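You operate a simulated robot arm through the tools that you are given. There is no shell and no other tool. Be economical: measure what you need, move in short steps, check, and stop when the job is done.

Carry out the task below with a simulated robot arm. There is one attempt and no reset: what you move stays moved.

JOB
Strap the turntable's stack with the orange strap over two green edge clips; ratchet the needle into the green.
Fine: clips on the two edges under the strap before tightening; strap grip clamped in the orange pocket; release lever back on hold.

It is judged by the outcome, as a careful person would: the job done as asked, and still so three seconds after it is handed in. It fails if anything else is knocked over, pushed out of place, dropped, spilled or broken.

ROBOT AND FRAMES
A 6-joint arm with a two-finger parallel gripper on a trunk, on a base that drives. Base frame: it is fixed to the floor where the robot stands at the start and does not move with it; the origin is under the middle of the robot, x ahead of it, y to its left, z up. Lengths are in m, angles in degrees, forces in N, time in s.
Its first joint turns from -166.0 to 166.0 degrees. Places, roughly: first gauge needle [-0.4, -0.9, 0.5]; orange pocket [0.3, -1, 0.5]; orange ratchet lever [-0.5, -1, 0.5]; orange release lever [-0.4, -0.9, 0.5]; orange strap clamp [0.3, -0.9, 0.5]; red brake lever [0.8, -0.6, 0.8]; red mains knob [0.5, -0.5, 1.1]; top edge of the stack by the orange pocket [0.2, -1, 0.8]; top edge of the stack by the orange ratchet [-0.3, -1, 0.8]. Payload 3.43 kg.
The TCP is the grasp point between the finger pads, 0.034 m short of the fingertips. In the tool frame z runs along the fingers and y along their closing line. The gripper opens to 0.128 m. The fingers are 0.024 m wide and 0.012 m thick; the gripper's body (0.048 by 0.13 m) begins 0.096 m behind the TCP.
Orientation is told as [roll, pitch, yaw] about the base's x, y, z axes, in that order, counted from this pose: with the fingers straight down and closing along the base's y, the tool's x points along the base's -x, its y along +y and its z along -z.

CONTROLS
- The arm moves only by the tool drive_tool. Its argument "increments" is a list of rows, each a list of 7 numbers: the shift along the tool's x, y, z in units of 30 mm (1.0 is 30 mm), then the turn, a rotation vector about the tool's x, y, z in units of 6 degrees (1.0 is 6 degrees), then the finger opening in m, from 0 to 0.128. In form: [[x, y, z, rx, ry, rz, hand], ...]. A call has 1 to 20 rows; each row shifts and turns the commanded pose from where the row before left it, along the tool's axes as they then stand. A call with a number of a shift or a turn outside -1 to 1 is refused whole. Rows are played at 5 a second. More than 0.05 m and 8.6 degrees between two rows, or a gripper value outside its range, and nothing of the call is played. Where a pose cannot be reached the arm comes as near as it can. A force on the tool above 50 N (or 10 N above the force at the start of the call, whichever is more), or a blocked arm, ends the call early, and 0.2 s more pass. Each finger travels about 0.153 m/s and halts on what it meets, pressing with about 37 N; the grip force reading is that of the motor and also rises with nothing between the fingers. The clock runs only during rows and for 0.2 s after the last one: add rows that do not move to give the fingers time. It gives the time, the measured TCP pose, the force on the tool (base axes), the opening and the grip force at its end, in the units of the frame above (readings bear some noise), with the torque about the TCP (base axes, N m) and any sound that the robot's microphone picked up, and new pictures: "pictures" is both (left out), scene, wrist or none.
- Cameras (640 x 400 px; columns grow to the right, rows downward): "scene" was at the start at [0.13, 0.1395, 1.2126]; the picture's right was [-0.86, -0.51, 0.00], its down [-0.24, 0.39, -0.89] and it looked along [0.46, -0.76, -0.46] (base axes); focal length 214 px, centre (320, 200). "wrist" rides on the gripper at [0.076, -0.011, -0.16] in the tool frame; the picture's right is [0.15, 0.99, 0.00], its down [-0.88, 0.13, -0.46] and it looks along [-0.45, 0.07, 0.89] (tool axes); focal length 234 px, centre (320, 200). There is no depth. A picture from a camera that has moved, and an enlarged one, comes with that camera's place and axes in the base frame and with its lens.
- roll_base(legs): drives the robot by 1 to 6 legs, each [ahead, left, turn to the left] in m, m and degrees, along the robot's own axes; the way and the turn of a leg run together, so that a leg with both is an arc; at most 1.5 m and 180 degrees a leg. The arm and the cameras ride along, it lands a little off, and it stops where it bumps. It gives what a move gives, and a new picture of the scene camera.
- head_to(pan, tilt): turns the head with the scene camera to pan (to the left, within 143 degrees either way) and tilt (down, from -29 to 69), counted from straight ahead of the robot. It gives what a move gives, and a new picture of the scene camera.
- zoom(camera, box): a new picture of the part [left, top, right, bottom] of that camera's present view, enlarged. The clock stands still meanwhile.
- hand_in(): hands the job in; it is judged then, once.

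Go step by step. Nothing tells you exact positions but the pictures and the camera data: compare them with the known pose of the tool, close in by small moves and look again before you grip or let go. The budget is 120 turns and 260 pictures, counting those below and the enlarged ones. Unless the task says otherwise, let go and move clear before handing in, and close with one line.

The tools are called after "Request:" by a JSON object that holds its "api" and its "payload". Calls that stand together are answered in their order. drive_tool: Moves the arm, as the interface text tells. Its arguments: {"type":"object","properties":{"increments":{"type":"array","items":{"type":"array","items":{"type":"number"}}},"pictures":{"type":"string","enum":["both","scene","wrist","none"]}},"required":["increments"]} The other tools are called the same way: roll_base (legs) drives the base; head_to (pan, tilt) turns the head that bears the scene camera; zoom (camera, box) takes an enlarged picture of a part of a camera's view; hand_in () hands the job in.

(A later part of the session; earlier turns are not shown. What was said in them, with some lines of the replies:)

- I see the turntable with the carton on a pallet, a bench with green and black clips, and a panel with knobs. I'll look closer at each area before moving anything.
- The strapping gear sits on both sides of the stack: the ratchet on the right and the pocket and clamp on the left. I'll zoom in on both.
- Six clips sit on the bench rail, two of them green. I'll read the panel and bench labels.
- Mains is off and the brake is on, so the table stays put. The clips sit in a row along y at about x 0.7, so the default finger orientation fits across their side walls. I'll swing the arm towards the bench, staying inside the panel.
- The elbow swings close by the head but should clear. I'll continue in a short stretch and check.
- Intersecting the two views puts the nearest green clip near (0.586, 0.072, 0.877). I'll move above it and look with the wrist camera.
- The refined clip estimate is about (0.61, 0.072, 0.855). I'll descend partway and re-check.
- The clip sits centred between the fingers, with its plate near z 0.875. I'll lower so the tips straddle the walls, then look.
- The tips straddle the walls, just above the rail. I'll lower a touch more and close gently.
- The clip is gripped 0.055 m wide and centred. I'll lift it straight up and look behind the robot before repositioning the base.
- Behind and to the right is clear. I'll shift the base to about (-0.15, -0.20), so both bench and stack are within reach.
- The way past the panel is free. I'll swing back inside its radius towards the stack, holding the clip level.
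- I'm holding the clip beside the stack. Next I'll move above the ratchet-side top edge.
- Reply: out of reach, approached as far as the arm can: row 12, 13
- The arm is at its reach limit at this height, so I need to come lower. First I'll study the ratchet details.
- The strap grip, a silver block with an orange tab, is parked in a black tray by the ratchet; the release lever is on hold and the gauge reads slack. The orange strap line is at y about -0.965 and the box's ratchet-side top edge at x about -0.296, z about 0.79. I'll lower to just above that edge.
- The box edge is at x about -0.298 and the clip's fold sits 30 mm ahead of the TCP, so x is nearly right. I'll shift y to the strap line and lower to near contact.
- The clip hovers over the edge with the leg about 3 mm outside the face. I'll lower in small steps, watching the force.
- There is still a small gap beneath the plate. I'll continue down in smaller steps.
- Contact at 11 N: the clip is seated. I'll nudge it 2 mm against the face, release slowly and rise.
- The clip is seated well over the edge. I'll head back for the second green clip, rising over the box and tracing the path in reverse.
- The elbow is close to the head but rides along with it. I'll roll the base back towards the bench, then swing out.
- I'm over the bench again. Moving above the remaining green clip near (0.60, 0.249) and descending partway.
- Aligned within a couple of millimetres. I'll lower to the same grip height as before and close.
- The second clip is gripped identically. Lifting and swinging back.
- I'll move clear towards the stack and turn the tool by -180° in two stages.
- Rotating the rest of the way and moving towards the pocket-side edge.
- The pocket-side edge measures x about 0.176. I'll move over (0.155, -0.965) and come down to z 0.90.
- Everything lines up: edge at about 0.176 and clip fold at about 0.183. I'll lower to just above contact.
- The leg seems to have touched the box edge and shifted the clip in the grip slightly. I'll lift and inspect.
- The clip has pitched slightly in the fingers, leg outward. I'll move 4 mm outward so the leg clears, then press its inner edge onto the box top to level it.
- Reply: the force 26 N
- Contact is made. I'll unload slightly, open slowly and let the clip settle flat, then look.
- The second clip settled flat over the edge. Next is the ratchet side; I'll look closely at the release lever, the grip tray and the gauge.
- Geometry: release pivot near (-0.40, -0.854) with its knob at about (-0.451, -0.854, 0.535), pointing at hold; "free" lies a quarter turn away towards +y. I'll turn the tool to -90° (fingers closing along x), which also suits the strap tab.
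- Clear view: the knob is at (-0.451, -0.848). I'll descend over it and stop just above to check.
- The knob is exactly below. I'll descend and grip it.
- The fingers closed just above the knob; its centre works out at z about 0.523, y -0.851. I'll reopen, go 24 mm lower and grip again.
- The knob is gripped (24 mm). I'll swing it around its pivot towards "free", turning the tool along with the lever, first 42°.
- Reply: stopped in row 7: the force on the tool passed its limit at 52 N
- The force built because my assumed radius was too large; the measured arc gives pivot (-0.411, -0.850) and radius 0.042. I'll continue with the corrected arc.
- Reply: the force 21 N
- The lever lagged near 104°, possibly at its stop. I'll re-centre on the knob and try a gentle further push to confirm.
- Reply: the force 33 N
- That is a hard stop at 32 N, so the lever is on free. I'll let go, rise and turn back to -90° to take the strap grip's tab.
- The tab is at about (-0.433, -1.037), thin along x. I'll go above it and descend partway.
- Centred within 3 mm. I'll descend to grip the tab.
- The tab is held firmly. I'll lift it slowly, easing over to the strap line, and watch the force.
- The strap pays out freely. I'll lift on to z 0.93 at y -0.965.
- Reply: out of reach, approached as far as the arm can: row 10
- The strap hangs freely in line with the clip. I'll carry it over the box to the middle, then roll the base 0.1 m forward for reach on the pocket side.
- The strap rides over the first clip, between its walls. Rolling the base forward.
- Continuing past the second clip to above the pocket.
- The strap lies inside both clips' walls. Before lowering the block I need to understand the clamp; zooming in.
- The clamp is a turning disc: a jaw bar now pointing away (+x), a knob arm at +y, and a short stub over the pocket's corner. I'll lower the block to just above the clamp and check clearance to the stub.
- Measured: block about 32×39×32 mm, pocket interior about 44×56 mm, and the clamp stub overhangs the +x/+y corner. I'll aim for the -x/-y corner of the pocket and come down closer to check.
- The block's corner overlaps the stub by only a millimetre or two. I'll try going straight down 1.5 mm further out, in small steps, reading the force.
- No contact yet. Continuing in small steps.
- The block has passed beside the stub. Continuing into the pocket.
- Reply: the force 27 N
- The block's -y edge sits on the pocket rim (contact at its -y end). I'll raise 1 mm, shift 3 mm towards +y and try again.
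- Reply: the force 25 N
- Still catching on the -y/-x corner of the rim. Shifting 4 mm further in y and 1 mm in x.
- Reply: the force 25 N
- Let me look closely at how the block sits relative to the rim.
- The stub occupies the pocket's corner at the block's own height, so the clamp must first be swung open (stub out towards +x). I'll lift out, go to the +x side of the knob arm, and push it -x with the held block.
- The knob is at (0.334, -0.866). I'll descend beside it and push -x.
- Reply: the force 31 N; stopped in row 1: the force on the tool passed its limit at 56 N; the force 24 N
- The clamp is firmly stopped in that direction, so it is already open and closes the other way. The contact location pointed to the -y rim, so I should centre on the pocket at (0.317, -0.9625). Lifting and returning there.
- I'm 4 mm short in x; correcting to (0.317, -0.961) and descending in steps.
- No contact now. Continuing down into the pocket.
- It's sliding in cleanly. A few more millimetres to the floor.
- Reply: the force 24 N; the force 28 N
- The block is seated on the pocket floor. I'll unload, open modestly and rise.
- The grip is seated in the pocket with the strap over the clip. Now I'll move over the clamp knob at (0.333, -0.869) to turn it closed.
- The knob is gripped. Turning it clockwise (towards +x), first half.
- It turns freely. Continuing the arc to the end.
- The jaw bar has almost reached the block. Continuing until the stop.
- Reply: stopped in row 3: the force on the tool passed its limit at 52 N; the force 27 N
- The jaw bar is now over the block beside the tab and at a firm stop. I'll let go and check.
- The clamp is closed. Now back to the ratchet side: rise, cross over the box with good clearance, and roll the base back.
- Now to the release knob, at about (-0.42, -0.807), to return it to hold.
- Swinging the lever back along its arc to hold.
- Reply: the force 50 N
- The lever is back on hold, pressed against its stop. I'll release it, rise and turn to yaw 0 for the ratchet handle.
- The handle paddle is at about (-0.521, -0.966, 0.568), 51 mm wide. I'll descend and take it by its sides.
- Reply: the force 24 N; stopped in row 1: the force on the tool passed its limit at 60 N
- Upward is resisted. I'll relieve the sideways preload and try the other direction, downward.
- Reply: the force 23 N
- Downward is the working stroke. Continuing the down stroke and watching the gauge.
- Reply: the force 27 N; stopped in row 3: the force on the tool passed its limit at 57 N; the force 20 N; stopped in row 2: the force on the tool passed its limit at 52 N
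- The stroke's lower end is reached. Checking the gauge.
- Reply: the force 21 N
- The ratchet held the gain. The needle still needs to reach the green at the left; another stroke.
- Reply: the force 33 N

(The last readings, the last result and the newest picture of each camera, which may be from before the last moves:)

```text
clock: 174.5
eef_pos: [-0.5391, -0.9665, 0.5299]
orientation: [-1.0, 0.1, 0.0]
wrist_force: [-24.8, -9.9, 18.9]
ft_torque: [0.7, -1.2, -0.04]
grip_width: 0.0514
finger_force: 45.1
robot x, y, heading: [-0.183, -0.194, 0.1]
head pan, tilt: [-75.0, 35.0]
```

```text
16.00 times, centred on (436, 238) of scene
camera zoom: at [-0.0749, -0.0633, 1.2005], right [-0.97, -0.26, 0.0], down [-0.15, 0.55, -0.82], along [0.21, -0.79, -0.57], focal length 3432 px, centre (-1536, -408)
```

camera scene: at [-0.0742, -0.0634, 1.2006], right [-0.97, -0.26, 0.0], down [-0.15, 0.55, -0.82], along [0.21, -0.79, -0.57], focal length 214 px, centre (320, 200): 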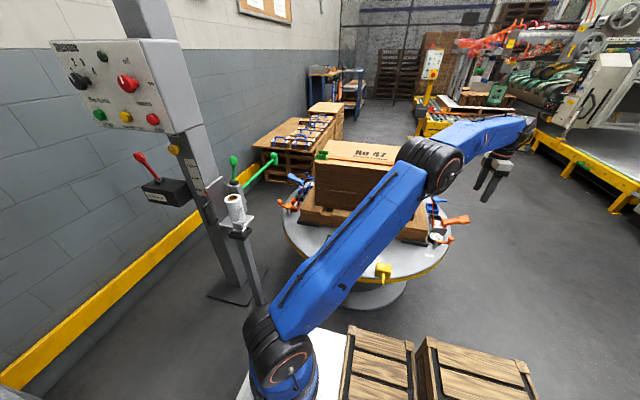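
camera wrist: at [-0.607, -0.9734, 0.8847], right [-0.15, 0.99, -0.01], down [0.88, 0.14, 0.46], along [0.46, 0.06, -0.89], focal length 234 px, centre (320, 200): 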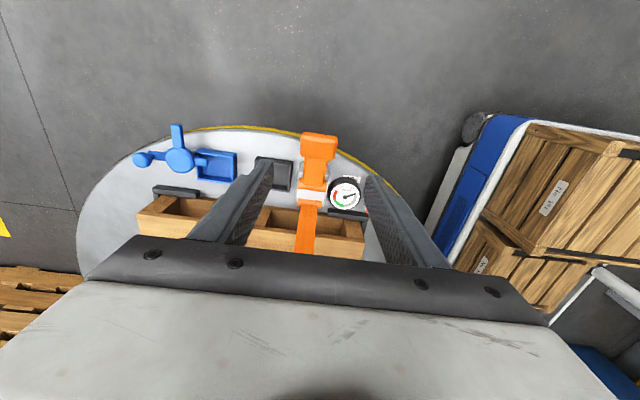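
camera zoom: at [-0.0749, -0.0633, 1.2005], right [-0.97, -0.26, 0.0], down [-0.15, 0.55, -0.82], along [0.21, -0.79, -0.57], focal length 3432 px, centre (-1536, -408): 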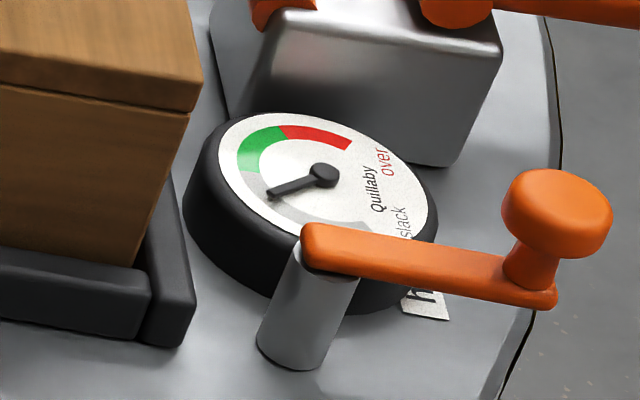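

Almost there: the needle is just short of green. I'll return the handle up and make a partial stroke.

Request:
{"api": "drive_tool", "payload": {"increments": [[-0.02, 0, -0.26, 0, 0, 0, 0.04], [-0.05, 0, -0.26, 0, 0, 0, 0.04], [-0.07, 0, -0.26, 0, 0, 0, 0.04], [-0.09, 0, -0.26, 0, 0, 0, 0.04], [-0.1, 0, -0.2, 0, 0, 0, 0.04], [0, 0, 0, 0, 0, 0, 0.04]], "pictures": "none"}}

Request:
{"api": "drive_tool", "payload": {"increments": [[0.1, 0, 0.2, 0, 0, 0, 0.04], [0.1, 0, 0.2, 0, 0, 0, 0.04], [0.07, 0, 0.22, 0, 0, 0, 0.04], [0, 0, 0, 0, 0, 0, 0.04]], "pictures": "none"}}

Request:
{"api": "zoom", "payload": {"camera": "scene", "box": [424, 228, 448, 248]}}

```text
clock: 175.9
eef_pos: [-0.5252, -0.9669, 0.5645]
orientation: [-0.7, -0.2, 0.2]
wrist_force: [-8.0, 11.9, -13.5]
ft_torque: [0.8, 1.53, 1.4]
grip_width: 0.0518
finger_force: 45.3
robot x, y, heading: [-0.1798, -0.1938, -0.0]
head pan, tilt: [-75.0, 35.0]
```

```text
clock: 176.9
eef_pos: [-0.533, -0.9667, 0.5463]
orientation: [-0.8, -0.2, 0.2]
wrist_force: [5.9, 6.7, 6.3]
ft_torque: [0.91, -0.41, 0.54]
grip_width: 0.0515
finger_force: 45.2
robot x, y, heading: [-0.1793, -0.1951, 0.1]
head pan, tilt: [-75.0, 35.0]
stopped in row 4: the force on the tool passed its limit at 51 N (the readings are from after the stop); the commanded pose is now the measured one
```

```text
16.00 times, centred on (436, 238) of scene
camera zoom: at [-0.0738, -0.0629, 1.2005], right [-0.97, -0.26, 0.0], down [-0.15, 0.55, -0.82], along [0.21, -0.79, -0.57], focal length 3432 px, centre (-1536, -408)
```

zoom: 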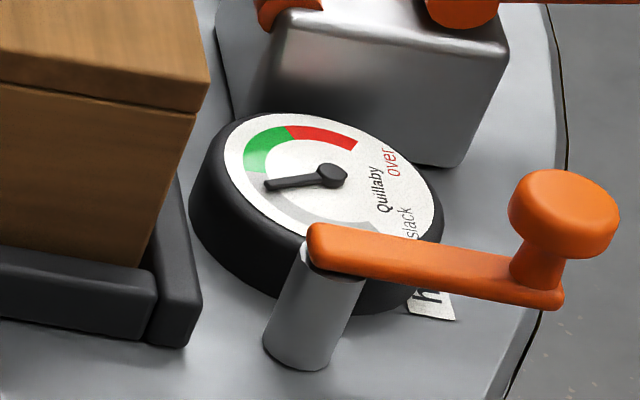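

The needle is at the green's lower edge. A little more.

Request:
{"api": "drive_tool", "payload": {"increments": [[0.05, 0, 0.2, 0, 0, 0, 0.04], [0.03, 0, 0.2, 0, 0, 0, 0.04], [0, 0, 0, 0, 0, 0, 0.04]], "pictures": "none"}}

Request:
{"api": "zoom", "payload": {"camera": "scene", "box": [424, 228, 448, 248]}}

```text
clock: 177.7
eef_pos: [-0.5355, -0.9683, 0.5342]
orientation: [-0.8, -0.2, 0.1]
wrist_force: [14.8, 17.2, 19.6]
ft_torque: [1.23, -1.6, 0.4]
grip_width: 0.0517
finger_force: 45.3
robot x, y, heading: [-0.1827, -0.1901, 0.0]
head pan, tilt: [-75.0, 35.0]
```

```text
16.00 times, centred on (436, 238) of scene
camera zoom: at [-0.0735, -0.0622, 1.2004], right [-0.97, -0.26, 0.0], down [-0.15, 0.55, -0.82], along [0.21, -0.79, -0.57], focal length 3432 px, centre (-1536, -408)
```

zoom: 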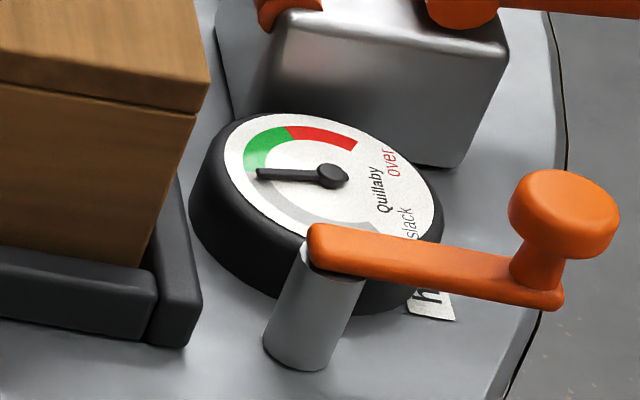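

Request:
{"api": "drive_tool", "payload": {"increments": [[0.0, 0, 0.2, 0, 0, 0, 0.04], [0.0, 0, 0.15, 0, 0, 0, 0.04], [0, 0, 0, 0, 0, 0, 0.04]], "pictures": "none"}}

Request:
{"api": "zoom", "payload": {"camera": "scene", "box": [424, 228, 448, 248]}}

```text
clock: 178.5
eef_pos: [-0.5367, -0.9687, 0.5235]
orientation: [-0.7, -0.1, 0.1]
wrist_force: [1.9, 23.1, 19.9]
ft_torque: [0.63, -1.34, 0.15]
grip_width: 0.0516
finger_force: 45.3
robot x, y, heading: [-0.1824, -0.1978, 0.2]
head pan, tilt: [-75.0, 35.0]
```

```text
16.00 times, centred on (436, 238) of scene
camera zoom: at [-0.0739, -0.0623, 1.2004], right [-0.97, -0.26, 0.0], down [-0.15, 0.55, -0.82], along [0.21, -0.79, -0.57], focal length 3432 px, centre (-1536, -408)
```

zoom: 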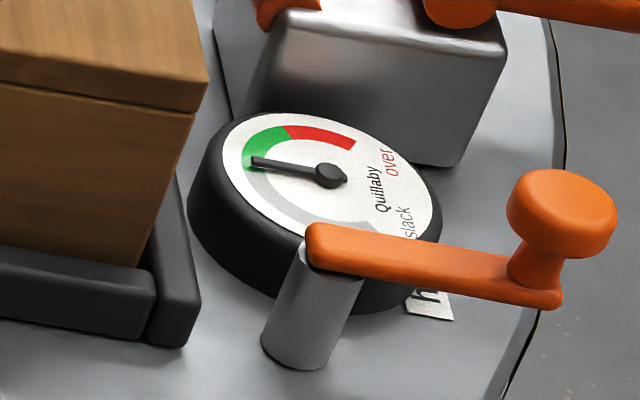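

The needle is inside the green. One small nudge more towards the middle.

Request:
{"api": "drive_tool", "payload": {"increments": [[0.0, -0.03, 0.15, 0, 0, 0, 0.04], [0.0, 0, 0.1, 0, 0, 0, 0.04], [0, 0, 0, 0, 0, 0, 0.04]], "pictures": "none"}}

Request:
{"api": "zoom", "payload": {"camera": "scene", "box": [424, 228, 448, 248]}}

```text
clock: 179.3
eef_pos: [-0.5371, -0.9686, 0.5155]
orientation: [-0.7, -0.2, 0.1]
wrist_force: [4.1, 43.7, 19.5]
ft_torque: [0.9, -1.25, 0.73]
grip_width: 0.0519
finger_force: 44.7
robot x, y, heading: [-0.184, -0.1962, -0.2]
head pan, tilt: [-75.0, 35.0]
```

```text
16.00 times, centred on (436, 238) of scene
camera zoom: at [-0.0737, -0.0617, 1.2004], right [-0.97, -0.26, 0.0], down [-0.15, 0.55, -0.82], along [0.21, -0.79, -0.57], focal length 3432 px, centre (-1536, -408)
```

zoom: 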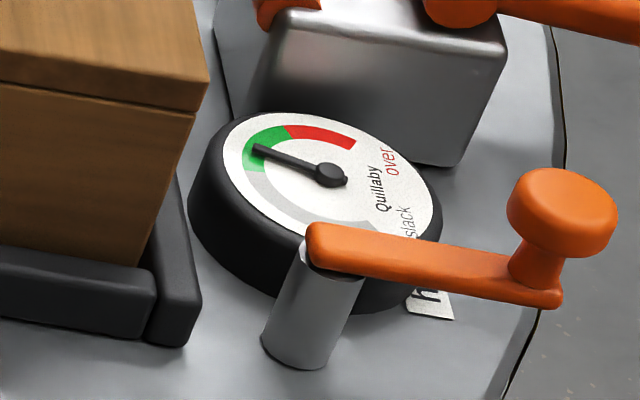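

The needle is mid-green. I'll relieve the side force, let go of the handle and see that the reading holds.

Request:
{"api": "drive_tool", "payload": {"increments": [[0, 0.08, -0.1, 0, 0, 0, 0.04], [0, 0, 0, 0, 0, 0, 0.065], [0, 0, 0, 0, 0, 0, 0.08], [0.3, 0, 0, 0, 0, 0, 0.09], [0, 0, 0, 0, 0, 0, 0.09], [0, 0, 0, 0, 0, 0, 0.09]], "pictures": "none"}}

Request:
{"api": "zoom", "payload": {"camera": "scene", "box": [424, 228, 448, 248]}}

Request:
{"api": "zoom", "payload": {"camera": "scene", "box": [420, 180, 484, 260]}}

```text
clock: 180.7
eef_pos: [-0.5444, -0.9666, 0.5184]
orientation: [-0.8, -0.2, 0.1]
wrist_force: [0.3, 0.5, -0.4]
ft_torque: [0.01, -0.01, 0.02]
grip_width: 0.0899
finger_force: 0.1
robot x, y, heading: [-0.1788, -0.1978, 0.5]
head pan, tilt: [-75.0, 35.0]
```

```text
16.00 times, centred on (436, 238) of scene
camera zoom: at [-0.074, -0.0632, 1.2006], right [-0.97, -0.26, 0.0], down [-0.15, 0.55, -0.82], along [0.21, -0.79, -0.57], focal length 3432 px, centre (-1536, -408)
```

zoom: 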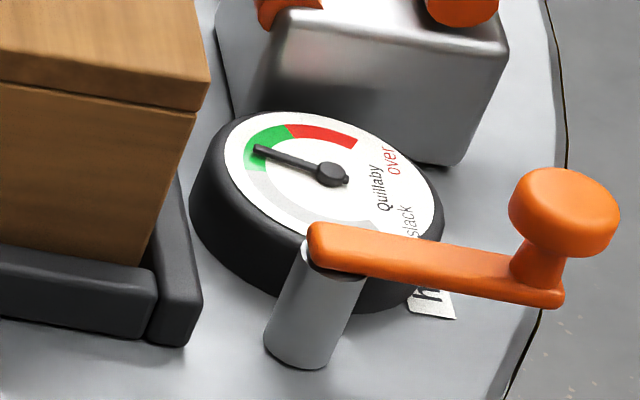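

```text
5.00 times, centred on (452, 220) of scene
camera zoom: at [-0.074, -0.0632, 1.2006], right [-0.97, -0.26, 0.0], down [-0.15, 0.55, -0.82], along [0.21, -0.79, -0.57], focal length 1072 px, centre (-340, 100)
```

zoom: 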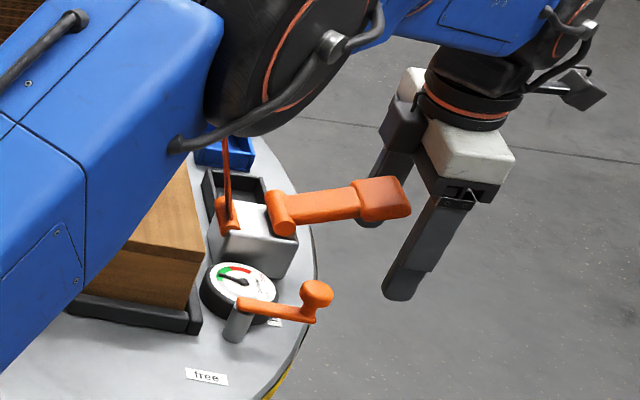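

The needle holds in mid-green and the handle sprang back. I'll rise clear and inspect everything from above.

Request:
{"api": "drive_tool", "payload": {"increments": [[0, 0, -1, 0, 0, 0, 0.09], [0, 0, -1, 0, 0, 0, 0.09], [0, 0, -1, 0, 0, 0, 0.09], [0, 0, -1, 0, 0, 0, 0.09], [0, 0, -1, 0, 0, 0, 0.09], [0, 0, -1, 0, 0, 0, 0.09], [0, 0, -1, 0, 0, 0, 0.09], [0, 0, -1, 0, 0, 0, 0.09], [0, 0, -1, 0, 0, 0, 0.09], [-0.5, 0.5, -1, 0, 0, 0, 0.09], [-0.5, 1, -1, 0, 0, 0, 0.09], [-0.5, 1, -1, 0, 0, 0, 0.09], [-0.5, 1, -0.5, 0, 0, 0, 0.09], [-0.5, 1, 0, 0, 0, 0, 0.09], [-0.5, 1, 0, 0, 0, 0, 0.09]], "pictures": "both"}}

Request:
{"api": "zoom", "payload": {"camera": "scene", "box": [280, 130, 480, 255]}}

Request:
{"api": "zoom", "payload": {"camera": "scene", "box": [424, 228, 448, 248]}}

Request:
{"api": "zoom", "payload": {"camera": "scene", "box": [272, 165, 312, 225]}}

```text
clock: 183.9
eef_pos: [-0.457, -0.7948, 0.8895]
orientation: [-0.7, -0.3, 0.2]
wrist_force: [0.2, -0.4, -0.1]
ft_torque: [0.03, -0.01, -0.01]
grip_width: 0.0898
finger_force: 0.0
robot x, y, heading: [-0.1788, -0.1941, 0.1]
head pan, tilt: [-75.0, 35.0]
camera scene: at [-0.0741, -0.0635, 1.2006], right [-0.97, -0.26, 0.0], down [-0.15, 0.55, -0.82], along [0.21, -0.79, -0.57], focal length 214 px, centre (320, 200)
camera wrist: at [-0.5334, -0.8039, 1.0483], right [-0.15, 0.99, -0.01], down [0.88, 0.14, 0.46], along [0.45, 0.06, -0.89], focal length 234 px, centre (320, 200)
```

scene: 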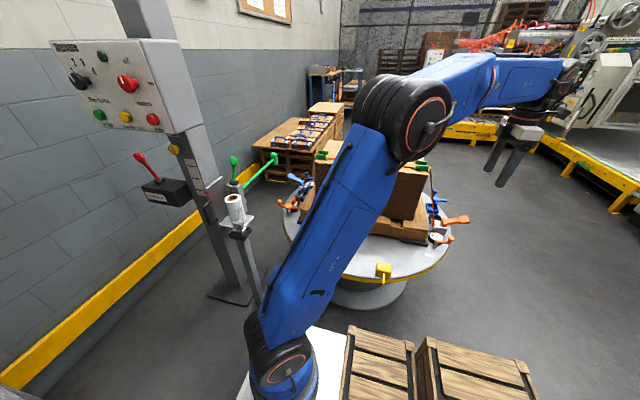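
wrist: 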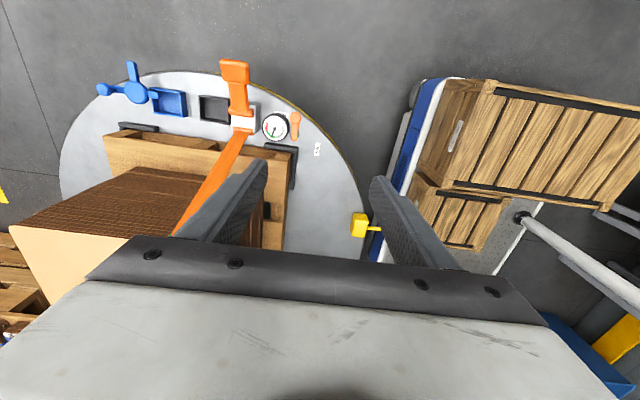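

```text
3.20 times, centred on (380, 192) of scene
camera zoom: at [-0.0741, -0.0635, 1.2006], right [-0.97, -0.26, 0.0], down [-0.15, 0.55, -0.82], along [0.21, -0.79, -0.57], focal length 686 px, centre (128, 224)
```

zoom: 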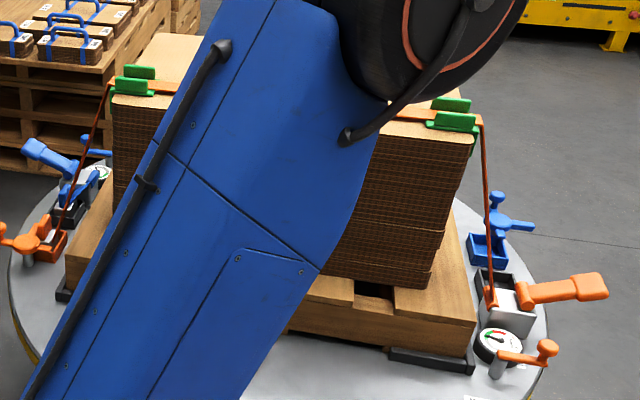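

```text
16.00 times, centred on (436, 238) of scene
camera zoom: at [-0.0741, -0.0635, 1.2006], right [-0.97, -0.26, 0.0], down [-0.15, 0.55, -0.82], along [0.21, -0.79, -0.57], focal length 3432 px, centre (-1536, -408)
```

zoom: 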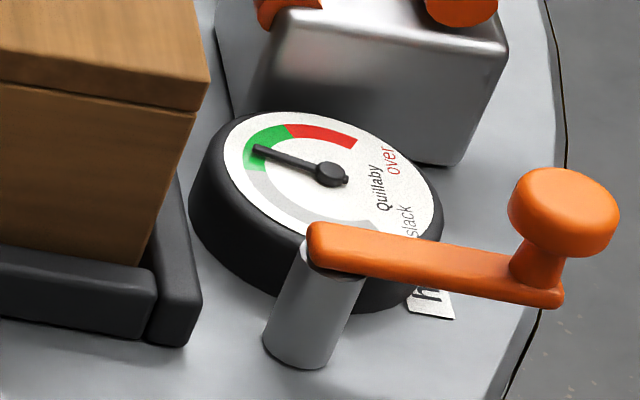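

```text
6.67 times, centred on (292, 195) of scene
camera zoom: at [-0.0741, -0.0635, 1.2006], right [-0.97, -0.26, 0.0], down [-0.15, 0.55, -0.82], along [0.21, -0.79, -0.57], focal length 1430 px, centre (507, 233)
```

zoom: 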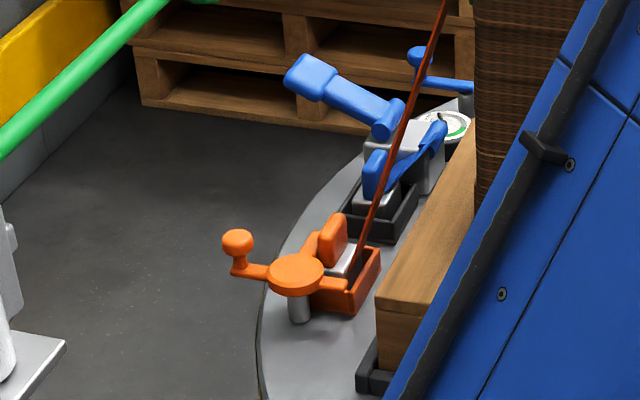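

Both green clips sit on the edges under the strap, and the grip is clamped in the orange pocket. The release lever is on hold, the needle is steady in mid-green and the arm is clear, so I'm handing in.

Request:
{"api": "hand_in", "payload": {}}

```text
The job is handed in.
```

The stack is strapped with the orange strap over two green edge clips, the grip is clamped in the orange pocket, the release lever is on hold, and the needle is in the green. I handed the job in.
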